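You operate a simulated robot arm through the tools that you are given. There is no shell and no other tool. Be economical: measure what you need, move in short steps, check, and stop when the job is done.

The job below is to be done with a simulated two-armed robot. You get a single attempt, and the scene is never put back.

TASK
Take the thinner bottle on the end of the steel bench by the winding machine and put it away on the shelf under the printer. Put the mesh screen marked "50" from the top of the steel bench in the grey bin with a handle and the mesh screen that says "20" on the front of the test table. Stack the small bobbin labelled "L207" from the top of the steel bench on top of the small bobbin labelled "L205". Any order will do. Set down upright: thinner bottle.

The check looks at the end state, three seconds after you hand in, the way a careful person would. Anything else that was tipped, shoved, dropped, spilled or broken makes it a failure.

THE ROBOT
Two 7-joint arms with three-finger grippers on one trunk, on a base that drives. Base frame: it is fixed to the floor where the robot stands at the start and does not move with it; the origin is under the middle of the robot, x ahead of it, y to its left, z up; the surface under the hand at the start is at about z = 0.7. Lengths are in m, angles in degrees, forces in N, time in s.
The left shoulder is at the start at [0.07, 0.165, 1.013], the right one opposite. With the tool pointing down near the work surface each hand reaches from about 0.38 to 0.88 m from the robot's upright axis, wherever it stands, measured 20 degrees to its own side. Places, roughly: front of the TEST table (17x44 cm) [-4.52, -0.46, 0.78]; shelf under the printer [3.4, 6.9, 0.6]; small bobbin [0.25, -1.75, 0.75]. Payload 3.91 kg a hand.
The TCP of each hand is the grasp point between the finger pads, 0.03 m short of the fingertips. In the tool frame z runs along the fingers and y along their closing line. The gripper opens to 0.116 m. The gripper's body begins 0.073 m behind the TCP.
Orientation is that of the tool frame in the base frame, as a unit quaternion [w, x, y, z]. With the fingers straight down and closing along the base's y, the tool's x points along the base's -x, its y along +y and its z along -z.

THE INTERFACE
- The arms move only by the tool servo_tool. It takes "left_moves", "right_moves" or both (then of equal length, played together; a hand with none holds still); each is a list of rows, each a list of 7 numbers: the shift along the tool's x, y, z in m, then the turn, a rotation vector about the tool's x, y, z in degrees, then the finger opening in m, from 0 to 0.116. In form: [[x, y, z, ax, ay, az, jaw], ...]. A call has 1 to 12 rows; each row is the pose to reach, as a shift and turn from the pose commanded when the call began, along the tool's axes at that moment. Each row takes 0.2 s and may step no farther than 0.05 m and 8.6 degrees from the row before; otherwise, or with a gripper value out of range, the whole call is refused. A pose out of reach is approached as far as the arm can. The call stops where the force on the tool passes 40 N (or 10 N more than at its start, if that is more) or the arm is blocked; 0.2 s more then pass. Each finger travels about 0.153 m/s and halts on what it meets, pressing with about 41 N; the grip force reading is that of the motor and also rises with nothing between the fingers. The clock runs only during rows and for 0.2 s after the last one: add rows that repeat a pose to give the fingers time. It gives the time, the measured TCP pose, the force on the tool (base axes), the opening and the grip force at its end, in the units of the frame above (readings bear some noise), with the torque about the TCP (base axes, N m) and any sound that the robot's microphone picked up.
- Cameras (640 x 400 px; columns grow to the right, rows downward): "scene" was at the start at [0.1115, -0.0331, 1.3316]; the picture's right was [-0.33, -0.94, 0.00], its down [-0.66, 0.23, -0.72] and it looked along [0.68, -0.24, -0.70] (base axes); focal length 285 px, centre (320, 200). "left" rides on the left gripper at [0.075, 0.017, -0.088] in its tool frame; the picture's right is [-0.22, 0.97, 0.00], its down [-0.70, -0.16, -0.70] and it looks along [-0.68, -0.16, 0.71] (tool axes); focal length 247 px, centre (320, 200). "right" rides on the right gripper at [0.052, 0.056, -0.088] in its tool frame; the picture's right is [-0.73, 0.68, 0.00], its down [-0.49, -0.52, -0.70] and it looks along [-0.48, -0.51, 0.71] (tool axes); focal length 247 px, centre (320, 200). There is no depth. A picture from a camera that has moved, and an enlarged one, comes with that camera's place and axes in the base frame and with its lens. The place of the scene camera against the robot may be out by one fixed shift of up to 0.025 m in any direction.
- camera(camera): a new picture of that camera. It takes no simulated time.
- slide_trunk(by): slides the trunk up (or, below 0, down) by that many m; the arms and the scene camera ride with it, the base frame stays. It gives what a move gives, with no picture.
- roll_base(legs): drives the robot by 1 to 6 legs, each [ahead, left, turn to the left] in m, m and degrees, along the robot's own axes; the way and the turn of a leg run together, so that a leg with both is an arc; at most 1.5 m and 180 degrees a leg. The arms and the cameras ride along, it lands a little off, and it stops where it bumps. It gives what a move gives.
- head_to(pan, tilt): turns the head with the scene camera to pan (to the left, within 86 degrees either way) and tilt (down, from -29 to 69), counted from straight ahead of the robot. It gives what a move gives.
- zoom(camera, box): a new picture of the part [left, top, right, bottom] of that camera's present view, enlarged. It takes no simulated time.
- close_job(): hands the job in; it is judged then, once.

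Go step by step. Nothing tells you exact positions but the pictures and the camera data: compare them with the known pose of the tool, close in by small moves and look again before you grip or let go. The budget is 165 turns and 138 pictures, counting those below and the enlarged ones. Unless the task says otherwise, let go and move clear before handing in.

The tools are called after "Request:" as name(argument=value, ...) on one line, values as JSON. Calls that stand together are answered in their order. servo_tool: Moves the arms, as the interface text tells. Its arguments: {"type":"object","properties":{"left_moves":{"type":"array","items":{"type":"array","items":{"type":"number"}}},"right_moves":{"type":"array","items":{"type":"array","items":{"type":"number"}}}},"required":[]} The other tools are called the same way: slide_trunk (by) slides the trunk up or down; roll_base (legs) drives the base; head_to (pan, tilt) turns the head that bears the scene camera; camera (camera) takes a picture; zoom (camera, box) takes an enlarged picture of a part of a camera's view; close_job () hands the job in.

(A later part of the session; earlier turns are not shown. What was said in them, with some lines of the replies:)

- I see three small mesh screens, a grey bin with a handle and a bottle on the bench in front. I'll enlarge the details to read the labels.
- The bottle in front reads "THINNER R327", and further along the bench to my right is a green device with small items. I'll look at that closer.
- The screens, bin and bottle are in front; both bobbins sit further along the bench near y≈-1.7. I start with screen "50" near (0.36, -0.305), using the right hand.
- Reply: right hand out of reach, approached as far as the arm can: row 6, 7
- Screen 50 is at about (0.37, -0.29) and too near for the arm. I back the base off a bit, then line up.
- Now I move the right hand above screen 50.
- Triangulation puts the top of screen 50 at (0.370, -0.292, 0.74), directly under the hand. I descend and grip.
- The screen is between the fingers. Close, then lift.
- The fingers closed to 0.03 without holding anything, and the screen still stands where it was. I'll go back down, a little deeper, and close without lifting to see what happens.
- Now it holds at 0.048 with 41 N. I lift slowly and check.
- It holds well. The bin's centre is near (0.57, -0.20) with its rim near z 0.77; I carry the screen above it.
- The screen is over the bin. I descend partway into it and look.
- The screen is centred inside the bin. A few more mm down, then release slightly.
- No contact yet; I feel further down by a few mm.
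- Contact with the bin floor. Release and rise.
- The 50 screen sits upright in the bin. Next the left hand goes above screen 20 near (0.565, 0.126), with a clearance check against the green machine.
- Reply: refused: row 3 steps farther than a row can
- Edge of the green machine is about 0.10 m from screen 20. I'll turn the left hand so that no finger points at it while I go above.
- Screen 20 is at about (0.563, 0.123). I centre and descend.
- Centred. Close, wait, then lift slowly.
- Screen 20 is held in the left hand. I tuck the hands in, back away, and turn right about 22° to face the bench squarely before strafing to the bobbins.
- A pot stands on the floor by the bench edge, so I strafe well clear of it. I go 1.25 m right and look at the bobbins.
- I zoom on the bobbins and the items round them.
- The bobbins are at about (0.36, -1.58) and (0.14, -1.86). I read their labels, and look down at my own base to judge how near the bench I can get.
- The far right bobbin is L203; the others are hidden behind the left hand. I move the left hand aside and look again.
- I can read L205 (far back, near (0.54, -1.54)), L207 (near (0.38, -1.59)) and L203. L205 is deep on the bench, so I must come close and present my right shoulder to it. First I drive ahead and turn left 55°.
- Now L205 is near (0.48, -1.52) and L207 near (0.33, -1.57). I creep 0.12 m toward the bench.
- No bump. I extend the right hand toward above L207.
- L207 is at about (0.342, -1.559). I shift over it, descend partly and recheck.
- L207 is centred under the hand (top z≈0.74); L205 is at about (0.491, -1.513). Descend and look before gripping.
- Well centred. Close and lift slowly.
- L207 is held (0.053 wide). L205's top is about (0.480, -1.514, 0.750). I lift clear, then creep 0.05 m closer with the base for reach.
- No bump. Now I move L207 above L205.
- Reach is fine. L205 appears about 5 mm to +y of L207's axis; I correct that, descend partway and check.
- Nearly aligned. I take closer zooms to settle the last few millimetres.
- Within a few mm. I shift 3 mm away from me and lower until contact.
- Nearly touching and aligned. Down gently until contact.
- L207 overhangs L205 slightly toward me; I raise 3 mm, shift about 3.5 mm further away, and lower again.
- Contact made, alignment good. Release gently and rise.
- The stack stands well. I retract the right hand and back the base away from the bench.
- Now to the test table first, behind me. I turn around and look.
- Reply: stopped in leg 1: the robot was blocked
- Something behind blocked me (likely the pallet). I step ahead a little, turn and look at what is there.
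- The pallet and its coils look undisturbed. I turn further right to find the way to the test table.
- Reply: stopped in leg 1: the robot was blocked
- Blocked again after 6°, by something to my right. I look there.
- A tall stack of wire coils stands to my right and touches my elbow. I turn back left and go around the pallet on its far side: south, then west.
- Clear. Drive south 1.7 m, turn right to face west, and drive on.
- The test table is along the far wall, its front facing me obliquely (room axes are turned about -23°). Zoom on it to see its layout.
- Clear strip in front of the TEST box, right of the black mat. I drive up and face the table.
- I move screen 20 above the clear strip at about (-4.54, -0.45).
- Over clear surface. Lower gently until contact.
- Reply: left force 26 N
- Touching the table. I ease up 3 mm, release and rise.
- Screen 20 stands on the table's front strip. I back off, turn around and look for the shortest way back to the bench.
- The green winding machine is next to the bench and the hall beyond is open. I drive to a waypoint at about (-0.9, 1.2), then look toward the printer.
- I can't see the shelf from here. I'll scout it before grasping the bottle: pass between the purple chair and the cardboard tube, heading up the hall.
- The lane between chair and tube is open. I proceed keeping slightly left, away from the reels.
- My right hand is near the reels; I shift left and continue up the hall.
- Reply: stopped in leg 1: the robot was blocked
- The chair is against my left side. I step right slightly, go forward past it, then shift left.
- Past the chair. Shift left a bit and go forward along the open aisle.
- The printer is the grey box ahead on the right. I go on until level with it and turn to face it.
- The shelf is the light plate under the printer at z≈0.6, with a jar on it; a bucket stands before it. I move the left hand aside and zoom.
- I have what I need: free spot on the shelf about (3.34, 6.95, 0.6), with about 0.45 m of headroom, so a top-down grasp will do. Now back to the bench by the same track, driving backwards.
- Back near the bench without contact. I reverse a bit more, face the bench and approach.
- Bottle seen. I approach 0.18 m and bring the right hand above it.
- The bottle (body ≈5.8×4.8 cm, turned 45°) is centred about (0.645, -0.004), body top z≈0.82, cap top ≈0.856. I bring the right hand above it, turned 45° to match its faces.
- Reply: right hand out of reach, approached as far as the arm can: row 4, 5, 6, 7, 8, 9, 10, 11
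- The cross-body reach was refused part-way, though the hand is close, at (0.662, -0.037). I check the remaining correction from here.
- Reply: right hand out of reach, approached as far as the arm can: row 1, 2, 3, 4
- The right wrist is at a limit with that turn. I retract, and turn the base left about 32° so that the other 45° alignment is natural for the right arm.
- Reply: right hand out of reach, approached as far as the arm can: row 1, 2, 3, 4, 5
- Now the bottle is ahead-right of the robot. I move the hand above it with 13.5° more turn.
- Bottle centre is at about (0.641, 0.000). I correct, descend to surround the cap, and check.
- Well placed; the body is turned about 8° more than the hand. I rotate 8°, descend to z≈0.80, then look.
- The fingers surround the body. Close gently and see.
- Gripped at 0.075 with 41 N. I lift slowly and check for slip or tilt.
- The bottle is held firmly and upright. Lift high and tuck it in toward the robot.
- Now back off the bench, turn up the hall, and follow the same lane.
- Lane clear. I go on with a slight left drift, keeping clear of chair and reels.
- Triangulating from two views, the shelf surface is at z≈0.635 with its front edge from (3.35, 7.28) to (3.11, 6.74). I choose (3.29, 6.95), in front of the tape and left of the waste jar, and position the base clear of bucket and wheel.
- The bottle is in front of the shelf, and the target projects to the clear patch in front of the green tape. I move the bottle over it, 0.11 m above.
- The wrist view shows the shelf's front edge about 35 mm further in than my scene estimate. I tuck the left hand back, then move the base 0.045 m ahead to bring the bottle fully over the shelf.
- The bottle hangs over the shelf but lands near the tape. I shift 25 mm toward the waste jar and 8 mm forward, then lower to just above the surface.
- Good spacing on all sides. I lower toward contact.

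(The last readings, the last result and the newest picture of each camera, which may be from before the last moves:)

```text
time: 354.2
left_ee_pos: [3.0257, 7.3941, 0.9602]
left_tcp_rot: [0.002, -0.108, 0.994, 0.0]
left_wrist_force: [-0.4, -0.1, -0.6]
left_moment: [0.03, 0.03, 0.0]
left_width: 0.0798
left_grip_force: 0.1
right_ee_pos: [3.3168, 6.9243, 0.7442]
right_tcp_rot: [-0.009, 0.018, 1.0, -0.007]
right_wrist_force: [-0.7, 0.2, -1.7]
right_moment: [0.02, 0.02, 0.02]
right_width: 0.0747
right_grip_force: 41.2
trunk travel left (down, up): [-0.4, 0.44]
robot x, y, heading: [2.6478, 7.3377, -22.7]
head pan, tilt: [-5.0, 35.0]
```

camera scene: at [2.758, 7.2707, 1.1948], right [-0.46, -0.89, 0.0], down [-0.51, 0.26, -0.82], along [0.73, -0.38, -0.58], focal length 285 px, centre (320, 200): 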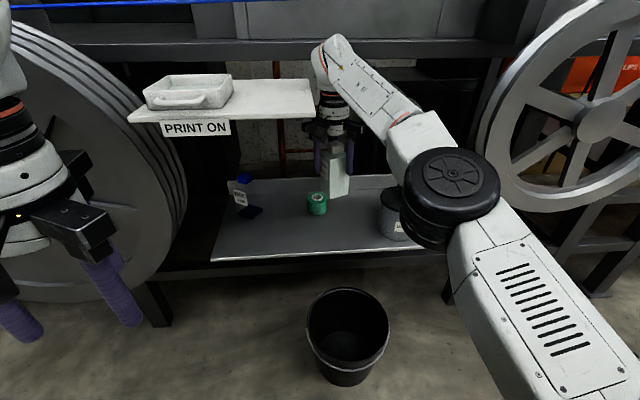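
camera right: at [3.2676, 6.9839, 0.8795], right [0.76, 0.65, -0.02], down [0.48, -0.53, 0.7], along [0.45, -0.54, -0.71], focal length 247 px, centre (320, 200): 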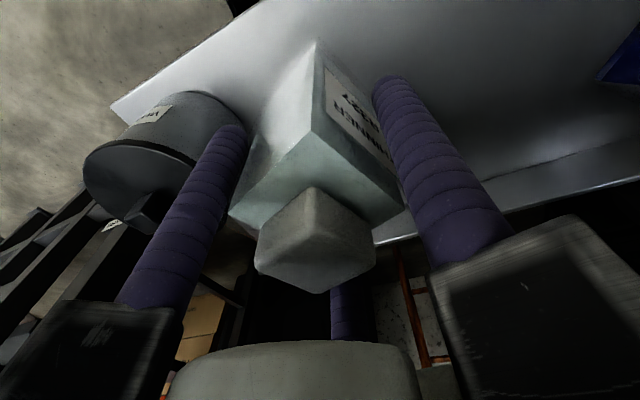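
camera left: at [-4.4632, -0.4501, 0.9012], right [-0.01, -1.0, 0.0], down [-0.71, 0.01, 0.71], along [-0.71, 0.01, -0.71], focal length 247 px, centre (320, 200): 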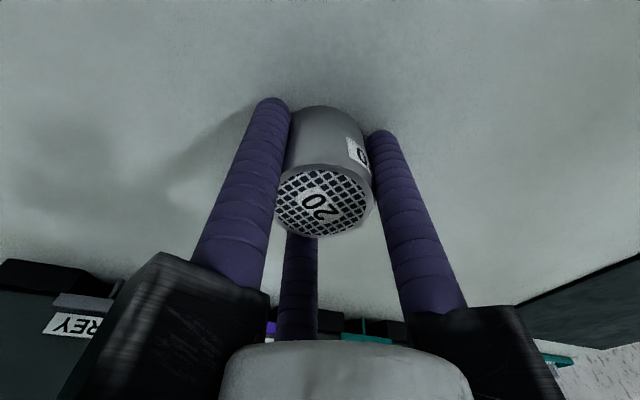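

Request:
servo_tool(right_moves=[[0, 0, 0.003, 0, 0, 0, 0.03], [0, 0, 0.006, 0, 0, 0, 0.03], [0, 0, 0.009, 0, 0, 0, 0.03], [0, 0, 0.009, 0, 0, 0, 0.03]])

Request:
zoom(camera="scene", box=[280, 150, 400, 250])

```text
time: 355.2
left_ee_pos: [3.0252, 7.3934, 0.959]
left_tcp_rot: [0.003, -0.108, 0.994, 0.0]
left_wrist_force: [0.4, 0.1, -1.1]
left_moment: [-0.02, 0.0, 0.04]
left_width: 0.0802
left_grip_force: 0.1
right_ee_pos: [3.3167, 6.9239, 0.7349]
right_tcp_rot: [-0.007, 0.018, 1.0, -0.007]
right_wrist_force: [-0.3, 0.4, -2.5]
right_moment: [0.02, 0.0, 0.01]
right_width: 0.0747
right_grip_force: 40.5
trunk travel left (down, up): [-0.4, 0.44]
robot x, y, heading: [2.65, 7.338, -22.5]
head pan, tilt: [-5.0, 35.0]
```

```text
4.00 times, centred on (340, 200) of scene
camera zoom: at [2.7563, 7.2709, 1.195], right [-0.46, -0.89, 0.0], down [-0.51, 0.26, -0.82], along [0.73, -0.38, -0.57], focal length 1140 px, centre (240, 200)
```

zoom: 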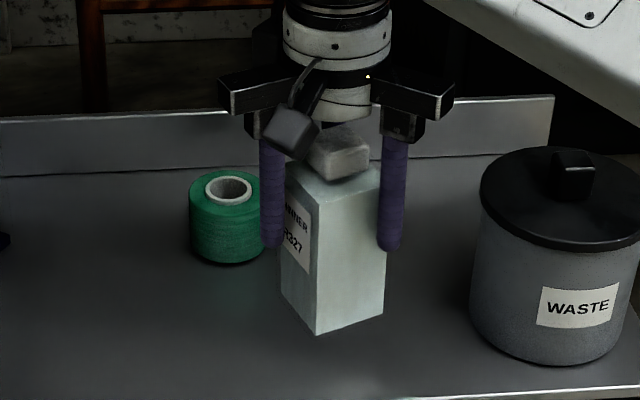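

Still not touching; continue feeling down.

Request:
servo_tool(right_moves=[[0, 0, 0.003, 0, 0, 0, 0.03], [0, 0, 0.006, 0, 0, 0, 0.03], [0, 0, 0.009, 0, 0, 0, 0.03], [0, 0, 0.012, 0, 0, 0, 0.03], [0, 0, 0.012, 0, 0, 0, 0.03]])

```text
time: 356.4
left_ee_pos: [3.0261, 7.3934, 0.9604]
left_tcp_rot: [0.003, -0.108, 0.994, 0.0]
left_wrist_force: [1.3, -0.4, 0.2]
left_moment: [0.01, -0.03, 0.0]
left_width: 0.08
left_grip_force: 0.2
right_ee_pos: [3.3157, 6.9245, 0.7212]
right_tcp_rot: [-0.007, 0.018, 1.0, -0.006]
right_wrist_force: [0.0, 0.1, -2.9]
right_moment: [-0.03, 0.03, 0.0]
right_width: 0.0747
right_grip_force: 40.8
trunk travel left (down, up): [-0.4, 0.44]
robot x, y, heading: [2.6475, 7.3374, -22.4]
head pan, tilt: [-5.0, 35.0]
```

Request:
servo_tool(right_moves=[[0, 0, 0.003, 0, 0, 0, 0.03], [0, 0, 0.006, 0, 0, 0, 0.03], [0, 0, 0.009, 0, 0, 0, 0.03], [0, 0, 0.009, 0, 0, 0, 0.03]])

Request:
zoom(camera="scene", box=[280, 150, 400, 250])

```text
time: 357.4
left_ee_pos: [3.0248, 7.393, 0.9611]
left_tcp_rot: [0.003, -0.108, 0.994, -0.001]
left_wrist_force: [0.3, -0.1, 0.7]
left_moment: [-0.03, 0.02, 0.01]
left_width: 0.0802
left_grip_force: 0.0
right_ee_pos: [3.3153, 6.9238, 0.7125]
right_tcp_rot: [-0.008, 0.018, 1.0, -0.007]
right_wrist_force: [0.1, 0.0, -3.2]
right_moment: [-0.02, -0.01, -0.02]
right_width: 0.0746
right_grip_force: 41.3
trunk travel left (down, up): [-0.4, 0.44]
robot x, y, heading: [2.6485, 7.3379, -22.4]
head pan, tilt: [-5.0, 35.0]
```

```text
4.00 times, centred on (340, 200) of scene
camera zoom: at [2.7564, 7.2709, 1.195], right [-0.46, -0.89, 0.0], down [-0.51, 0.26, -0.82], along [0.73, -0.38, -0.57], focal length 1140 px, centre (240, 200)
```

zoom: 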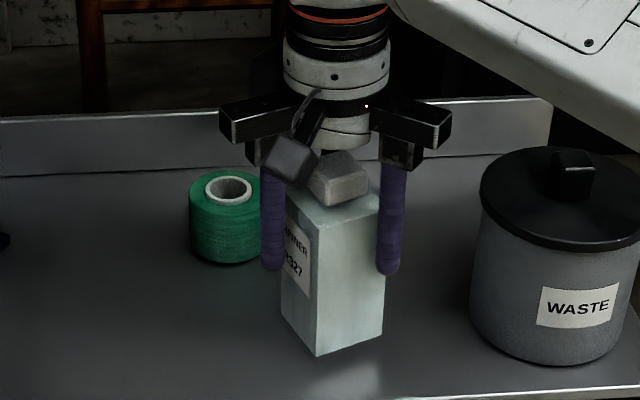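

A reflection below the bottle shows the shelf is only a little further. Continue.

Request:
servo_tool(right_moves=[[0, 0, 0.003, 0, 0, 0, 0.03], [0, 0, 0.006, 0, 0, 0, 0.03], [0, 0, 0.009, 0, 0, 0, 0.03], [0, 0, 0.009, 0, 0, 0, 0.03]])

```text
time: 358.4
left_ee_pos: [3.0261, 7.3926, 0.9606]
left_tcp_rot: [0.003, -0.108, 0.994, -0.001]
left_wrist_force: [0.1, 0.4, 0.3]
left_moment: [-0.02, -0.01, -0.01]
left_width: 0.08
left_grip_force: 0.0
right_ee_pos: [3.3157, 6.9232, 0.7043]
right_tcp_rot: [-0.009, 0.018, 1.0, -0.006]
right_wrist_force: [0.3, -0.1, -3.1]
right_moment: [0.03, -0.04, -0.04]
right_width: 0.0748
right_grip_force: 41.0
trunk travel left (down, up): [-0.4, 0.44]
robot x, y, heading: [2.6485, 7.3326, -22.4]
head pan, tilt: [-5.0, 35.0]
```

Request:
servo_tool(right_moves=[[0, 0, 0.003, 0, 0, 0, 0.03], [0, 0, 0.006, 0, 0, 0, 0.03], [0, 0, 0.008, 0, 0, 0, 0.03], [0, 0, 0.008, 0, 0, 0, 0.03]])

Request:
zoom(camera="scene", box=[280, 150, 400, 250])

```text
time: 359.4
left_ee_pos: [3.0221, 7.3953, 0.9616]
left_tcp_rot: [0.004, -0.107, 0.994, -0.002]
left_wrist_force: [0.2, -0.2, -0.2]
left_moment: [0.01, -0.03, -0.03]
left_width: 0.0799
left_grip_force: 0.1
right_ee_pos: [3.3153, 6.9229, 0.7013]
right_tcp_rot: [-0.003, 0.018, 1.0, -0.009]
right_wrist_force: [3.5, -6.3, 32.8]
right_moment: [-0.48, -0.8, 0.05]
right_width: 0.0747
right_grip_force: 41.3
trunk travel left (down, up): [-0.4, 0.44]
robot x, y, heading: [2.6484, 7.3382, -22.3]
head pan, tilt: [-5.0, 35.0]
```

```text
4.00 times, centred on (340, 200) of scene
camera zoom: at [2.7527, 7.2726, 1.1959], right [-0.46, -0.89, 0.0], down [-0.51, 0.26, -0.82], along [0.73, -0.38, -0.57], focal length 1140 px, centre (240, 200)
```

zoom: 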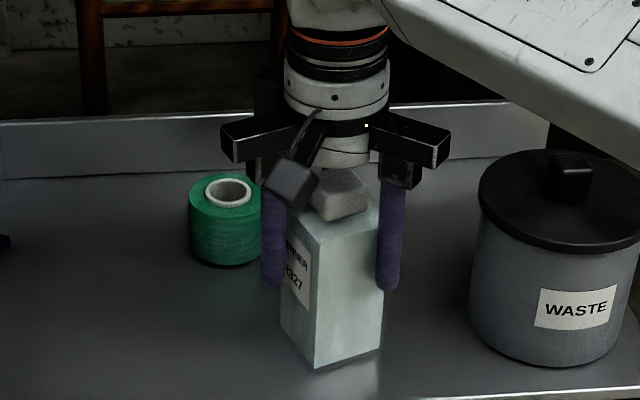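

Contact made. I ease off the load, release, and rise straight up.

Request:
servo_tool(right_moves=[[0, 0, -0.003, 0, 0, 0, 0.03], [0, 0, -0.005, 0, 0, 0, 0.03], [0, 0, -0.005, 0, 0, 0, 0.03]])

```text
time: 360.2
left_ee_pos: [3.0243, 7.3939, 0.9599]
left_tcp_rot: [0.003, -0.108, 0.994, -0.001]
left_wrist_force: [0.8, -0.1, 0.3]
left_moment: [0.0, -0.03, -0.02]
left_width: 0.08
left_grip_force: 0.0
right_ee_pos: [3.3142, 6.9232, 0.7026]
right_tcp_rot: [-0.007, 0.018, 1.0, -0.008]
right_wrist_force: [2.0, -7.1, 17.5]
right_moment: [-0.88, -0.86, -0.22]
right_width: 0.075
right_grip_force: 40.8
trunk travel left (down, up): [-0.4, 0.44]
robot x, y, heading: [2.6485, 7.3337, -22.4]
head pan, tilt: [-5.0, 35.0]
```

Request:
servo_tool(right_moves=[[0, 0, -0.0015, 0, 0, 0, 0.03], [0, 0, -0.0015, 0, 0, 0, 0.03]])

Request:
camera(camera="right")

```text
time: 360.8
left_ee_pos: [3.0238, 7.394, 0.961]
left_tcp_rot: [0.003, -0.108, 0.994, -0.001]
left_wrist_force: [0.2, -1.1, -0.1]
left_moment: [-0.02, -0.01, 0.0]
left_width: 0.0802
left_grip_force: 0.1
right_ee_pos: [3.3144, 6.924, 0.7029]
right_tcp_rot: [-0.008, 0.018, 1.0, -0.007]
right_wrist_force: [-2.9, -3.2, 7.6]
right_moment: [-0.54, -0.1, -0.13]
right_width: 0.0748
right_grip_force: 41.2
trunk travel left (down, up): [-0.4, 0.44]
robot x, y, heading: [2.6471, 7.3361, -22.0]
head pan, tilt: [-5.0, 35.0]
```

```text
23 pictures are left
camera right: at [3.2652, 6.9832, 0.7912], right [0.76, 0.65, -0.02], down [0.48, -0.53, 0.7], along [0.45, -0.54, -0.72], focal length 247 px, centre (320, 200)
```

right: 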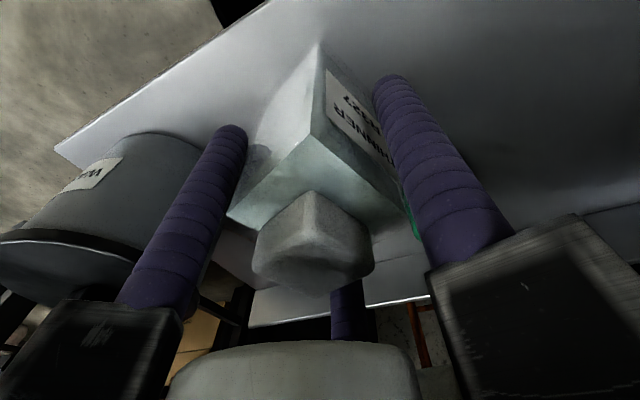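

Light contact, bottle squarely on the shelf. Release gradually.

Request:
servo_tool(right_moves=[[0, 0, -0.0015, 0, 0, 0, 0.076], [0, 0, -0.0015, 0, 0, 0, 0.08], [0, 0, -0.0015, 0, 0, 0, 0.088], [0, 0, -0.0015, 0, 0, 0, 0.095], [0, 0, -0.0015, 0, 0, 0, 0.095]])

Request:
zoom(camera="scene", box=[280, 150, 400, 250])

Request:
camera(camera="right")

```text
time: 362.0
left_ee_pos: [3.0249, 7.3928, 0.9601]
left_tcp_rot: [0.003, -0.108, 0.994, 0.0]
left_wrist_force: [-0.4, 0.5, 0.0]
left_moment: [0.02, -0.04, 0.0]
left_width: 0.0798
left_grip_force: 0.1
right_ee_pos: [3.3168, 6.9233, 0.7042]
right_tcp_rot: [-0.006, 0.019, 1.0, -0.007]
right_wrist_force: [-0.4, -0.5, -0.6]
right_moment: [-0.02, 0.01, -0.02]
right_width: 0.0949
right_grip_force: 0.1
trunk travel left (down, up): [-0.4, 0.44]
robot x, y, heading: [2.6519, 7.3362, -22.6]
head pan, tilt: [-5.0, 35.0]
```

```text
4.00 times, centred on (340, 200) of scene
camera zoom: at [2.756, 7.2711, 1.1951], right [-0.46, -0.89, 0.0], down [-0.51, 0.26, -0.82], along [0.73, -0.38, -0.57], focal length 1140 px, centre (240, 200)
```

zoom: 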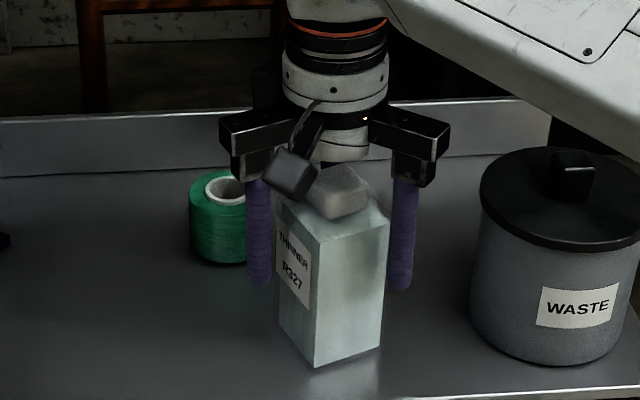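

```text
21 pictures are left
camera right: at [3.2661, 6.9824, 0.7934], right [0.76, 0.65, -0.02], down [0.48, -0.53, 0.7], along [0.45, -0.54, -0.71], focal length 247 px, centre (320, 200)
```

right: 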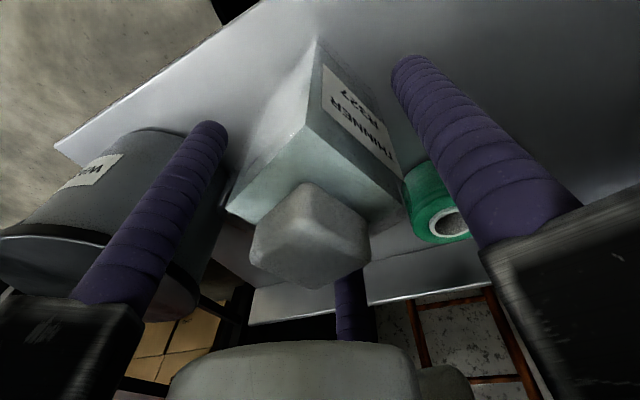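

The bottle stands upright by itself. Rise 0.14 m (a height already proven free) and draw the hand back.

Request:
servo_tool(right_moves=[[0, 0, -0.02, 0, 0, 0, 0.095], [0, 0, -0.05, 0, 0, 0, 0.095], [0, 0, -0.08, 0, 0, 0, 0.095], [0, 0, -0.11, 0, 0, 0, 0.095], [0, 0, -0.142, 0, 0, 0, 0.095], [0.04, 0, -0.142, 0, 0, 0, 0.095], [0.08, 0, -0.142, 0, 0, 0, 0.095], [0.12, 0, -0.142, 0, 0, 0, 0.095], [0.16, 0, -0.142, 0, 0, 0, 0.095], [0.2, 0, -0.142, 0, 0, 0, 0.095], [0.25, 0, -0.142, 0, 0, 0, 0.095], [0.3, 0, -0.142, 0, 0, 0, 0.095]])

Request:
roll_base(legs=[[-0.3, 0, 0]])

Request:
camera(camera="scene")

Request:
zoom(camera="scene", box=[200, 120, 440, 270])

```text
time: 364.6
left_ee_pos: [3.0231, 7.394, 0.9615]
left_tcp_rot: [0.004, -0.109, 0.994, -0.001]
left_wrist_force: [0.0, 0.4, 0.2]
left_moment: [0.02, -0.01, 0.04]
left_width: 0.0801
left_grip_force: 0.0
right_ee_pos: [3.0172, 6.9354, 0.8502]
right_tcp_rot: [-0.007, 0.018, 1.0, -0.007]
right_wrist_force: [0.2, 0.8, 0.2]
right_moment: [0.0, 0.01, -0.01]
right_width: 0.095
right_grip_force: 0.1
trunk travel left (down, up): [-0.4, 0.44]
robot x, y, heading: [2.646, 7.3359, -22.5]
head pan, tilt: [-5.0, 35.0]
```

```text
time: 366.6
left_ee_pos: [2.7477, 7.508, 0.9615]
left_tcp_rot: [0.003, -0.108, 0.994, -0.001]
left_wrist_force: [-1.0, -0.2, -0.5]
left_moment: [-0.01, -0.05, 0.01]
left_width: 0.0799
left_grip_force: 0.0
right_ee_pos: [2.7415, 7.0497, 0.8508]
right_tcp_rot: [-0.008, 0.018, 1.0, -0.007]
right_wrist_force: [-0.1, -1.0, 0.4]
right_moment: [0.0, 0.0, -0.01]
right_width: 0.095
right_grip_force: 0.1
trunk travel left (down, up): [-0.4, 0.44]
robot x, y, heading: [2.3724, 7.4512, -22.3]
head pan, tilt: [-5.0, 35.0]
```

```text
20 pictures are left
camera scene: at [2.4784, 7.3855, 1.1952], right [-0.46, -0.89, 0.0], down [-0.51, 0.26, -0.82], along [0.73, -0.38, -0.57], focal length 285 px, centre (320, 200)
```

scene: 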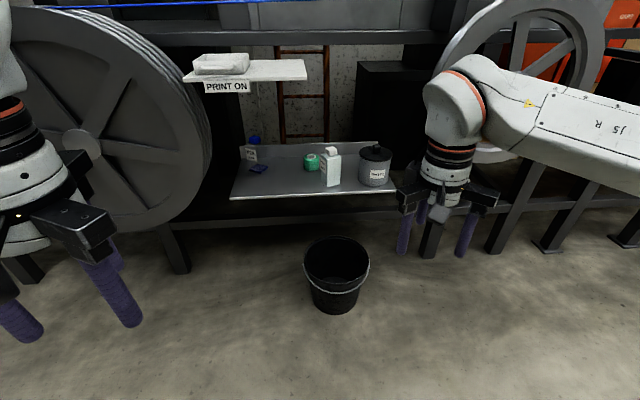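

```text
2.67 times, centred on (320, 195) of scene
camera zoom: at [2.4784, 7.3855, 1.1952], right [-0.46, -0.89, 0.0], down [-0.51, 0.26, -0.82], along [0.73, -0.38, -0.57], focal length 760 px, centre (320, 213)
```

zoom: 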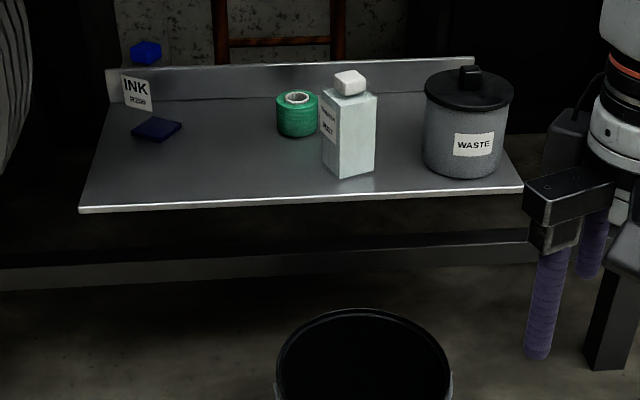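

All the goal states have been seen: the bottle is upright on the shelf, screen 50 is in the bin, screen 20 is on the test table front, and L207 is on L205. Both hands are clear, so I hand in.

Request:
close_job()

```text
The job is handed in.
```

I finished all four moves and handed the job in, but on the way I bumped three things that weren't part of the job.

- **Thinner bottle:** it stands upright on the shelf under the printer, between the tape and the waste jar.
- **Screen 50:** it is in the grey bin with a handle.
- **Screen 20:** it is on the front of the test table.
- **Bobbins:** L207 sits squarely on top of L205.

**Bumps:** the base was blocked three times while driving:
- **Pallet with the wire coils:** I think I backed into it. It looked unmoved.
- **Tall blue coil stack:** my elbow touched it. It was still standing.
- **Purple chair:** I came up against it while moving sideways. It stayed upright, but it may have shifted slightly.
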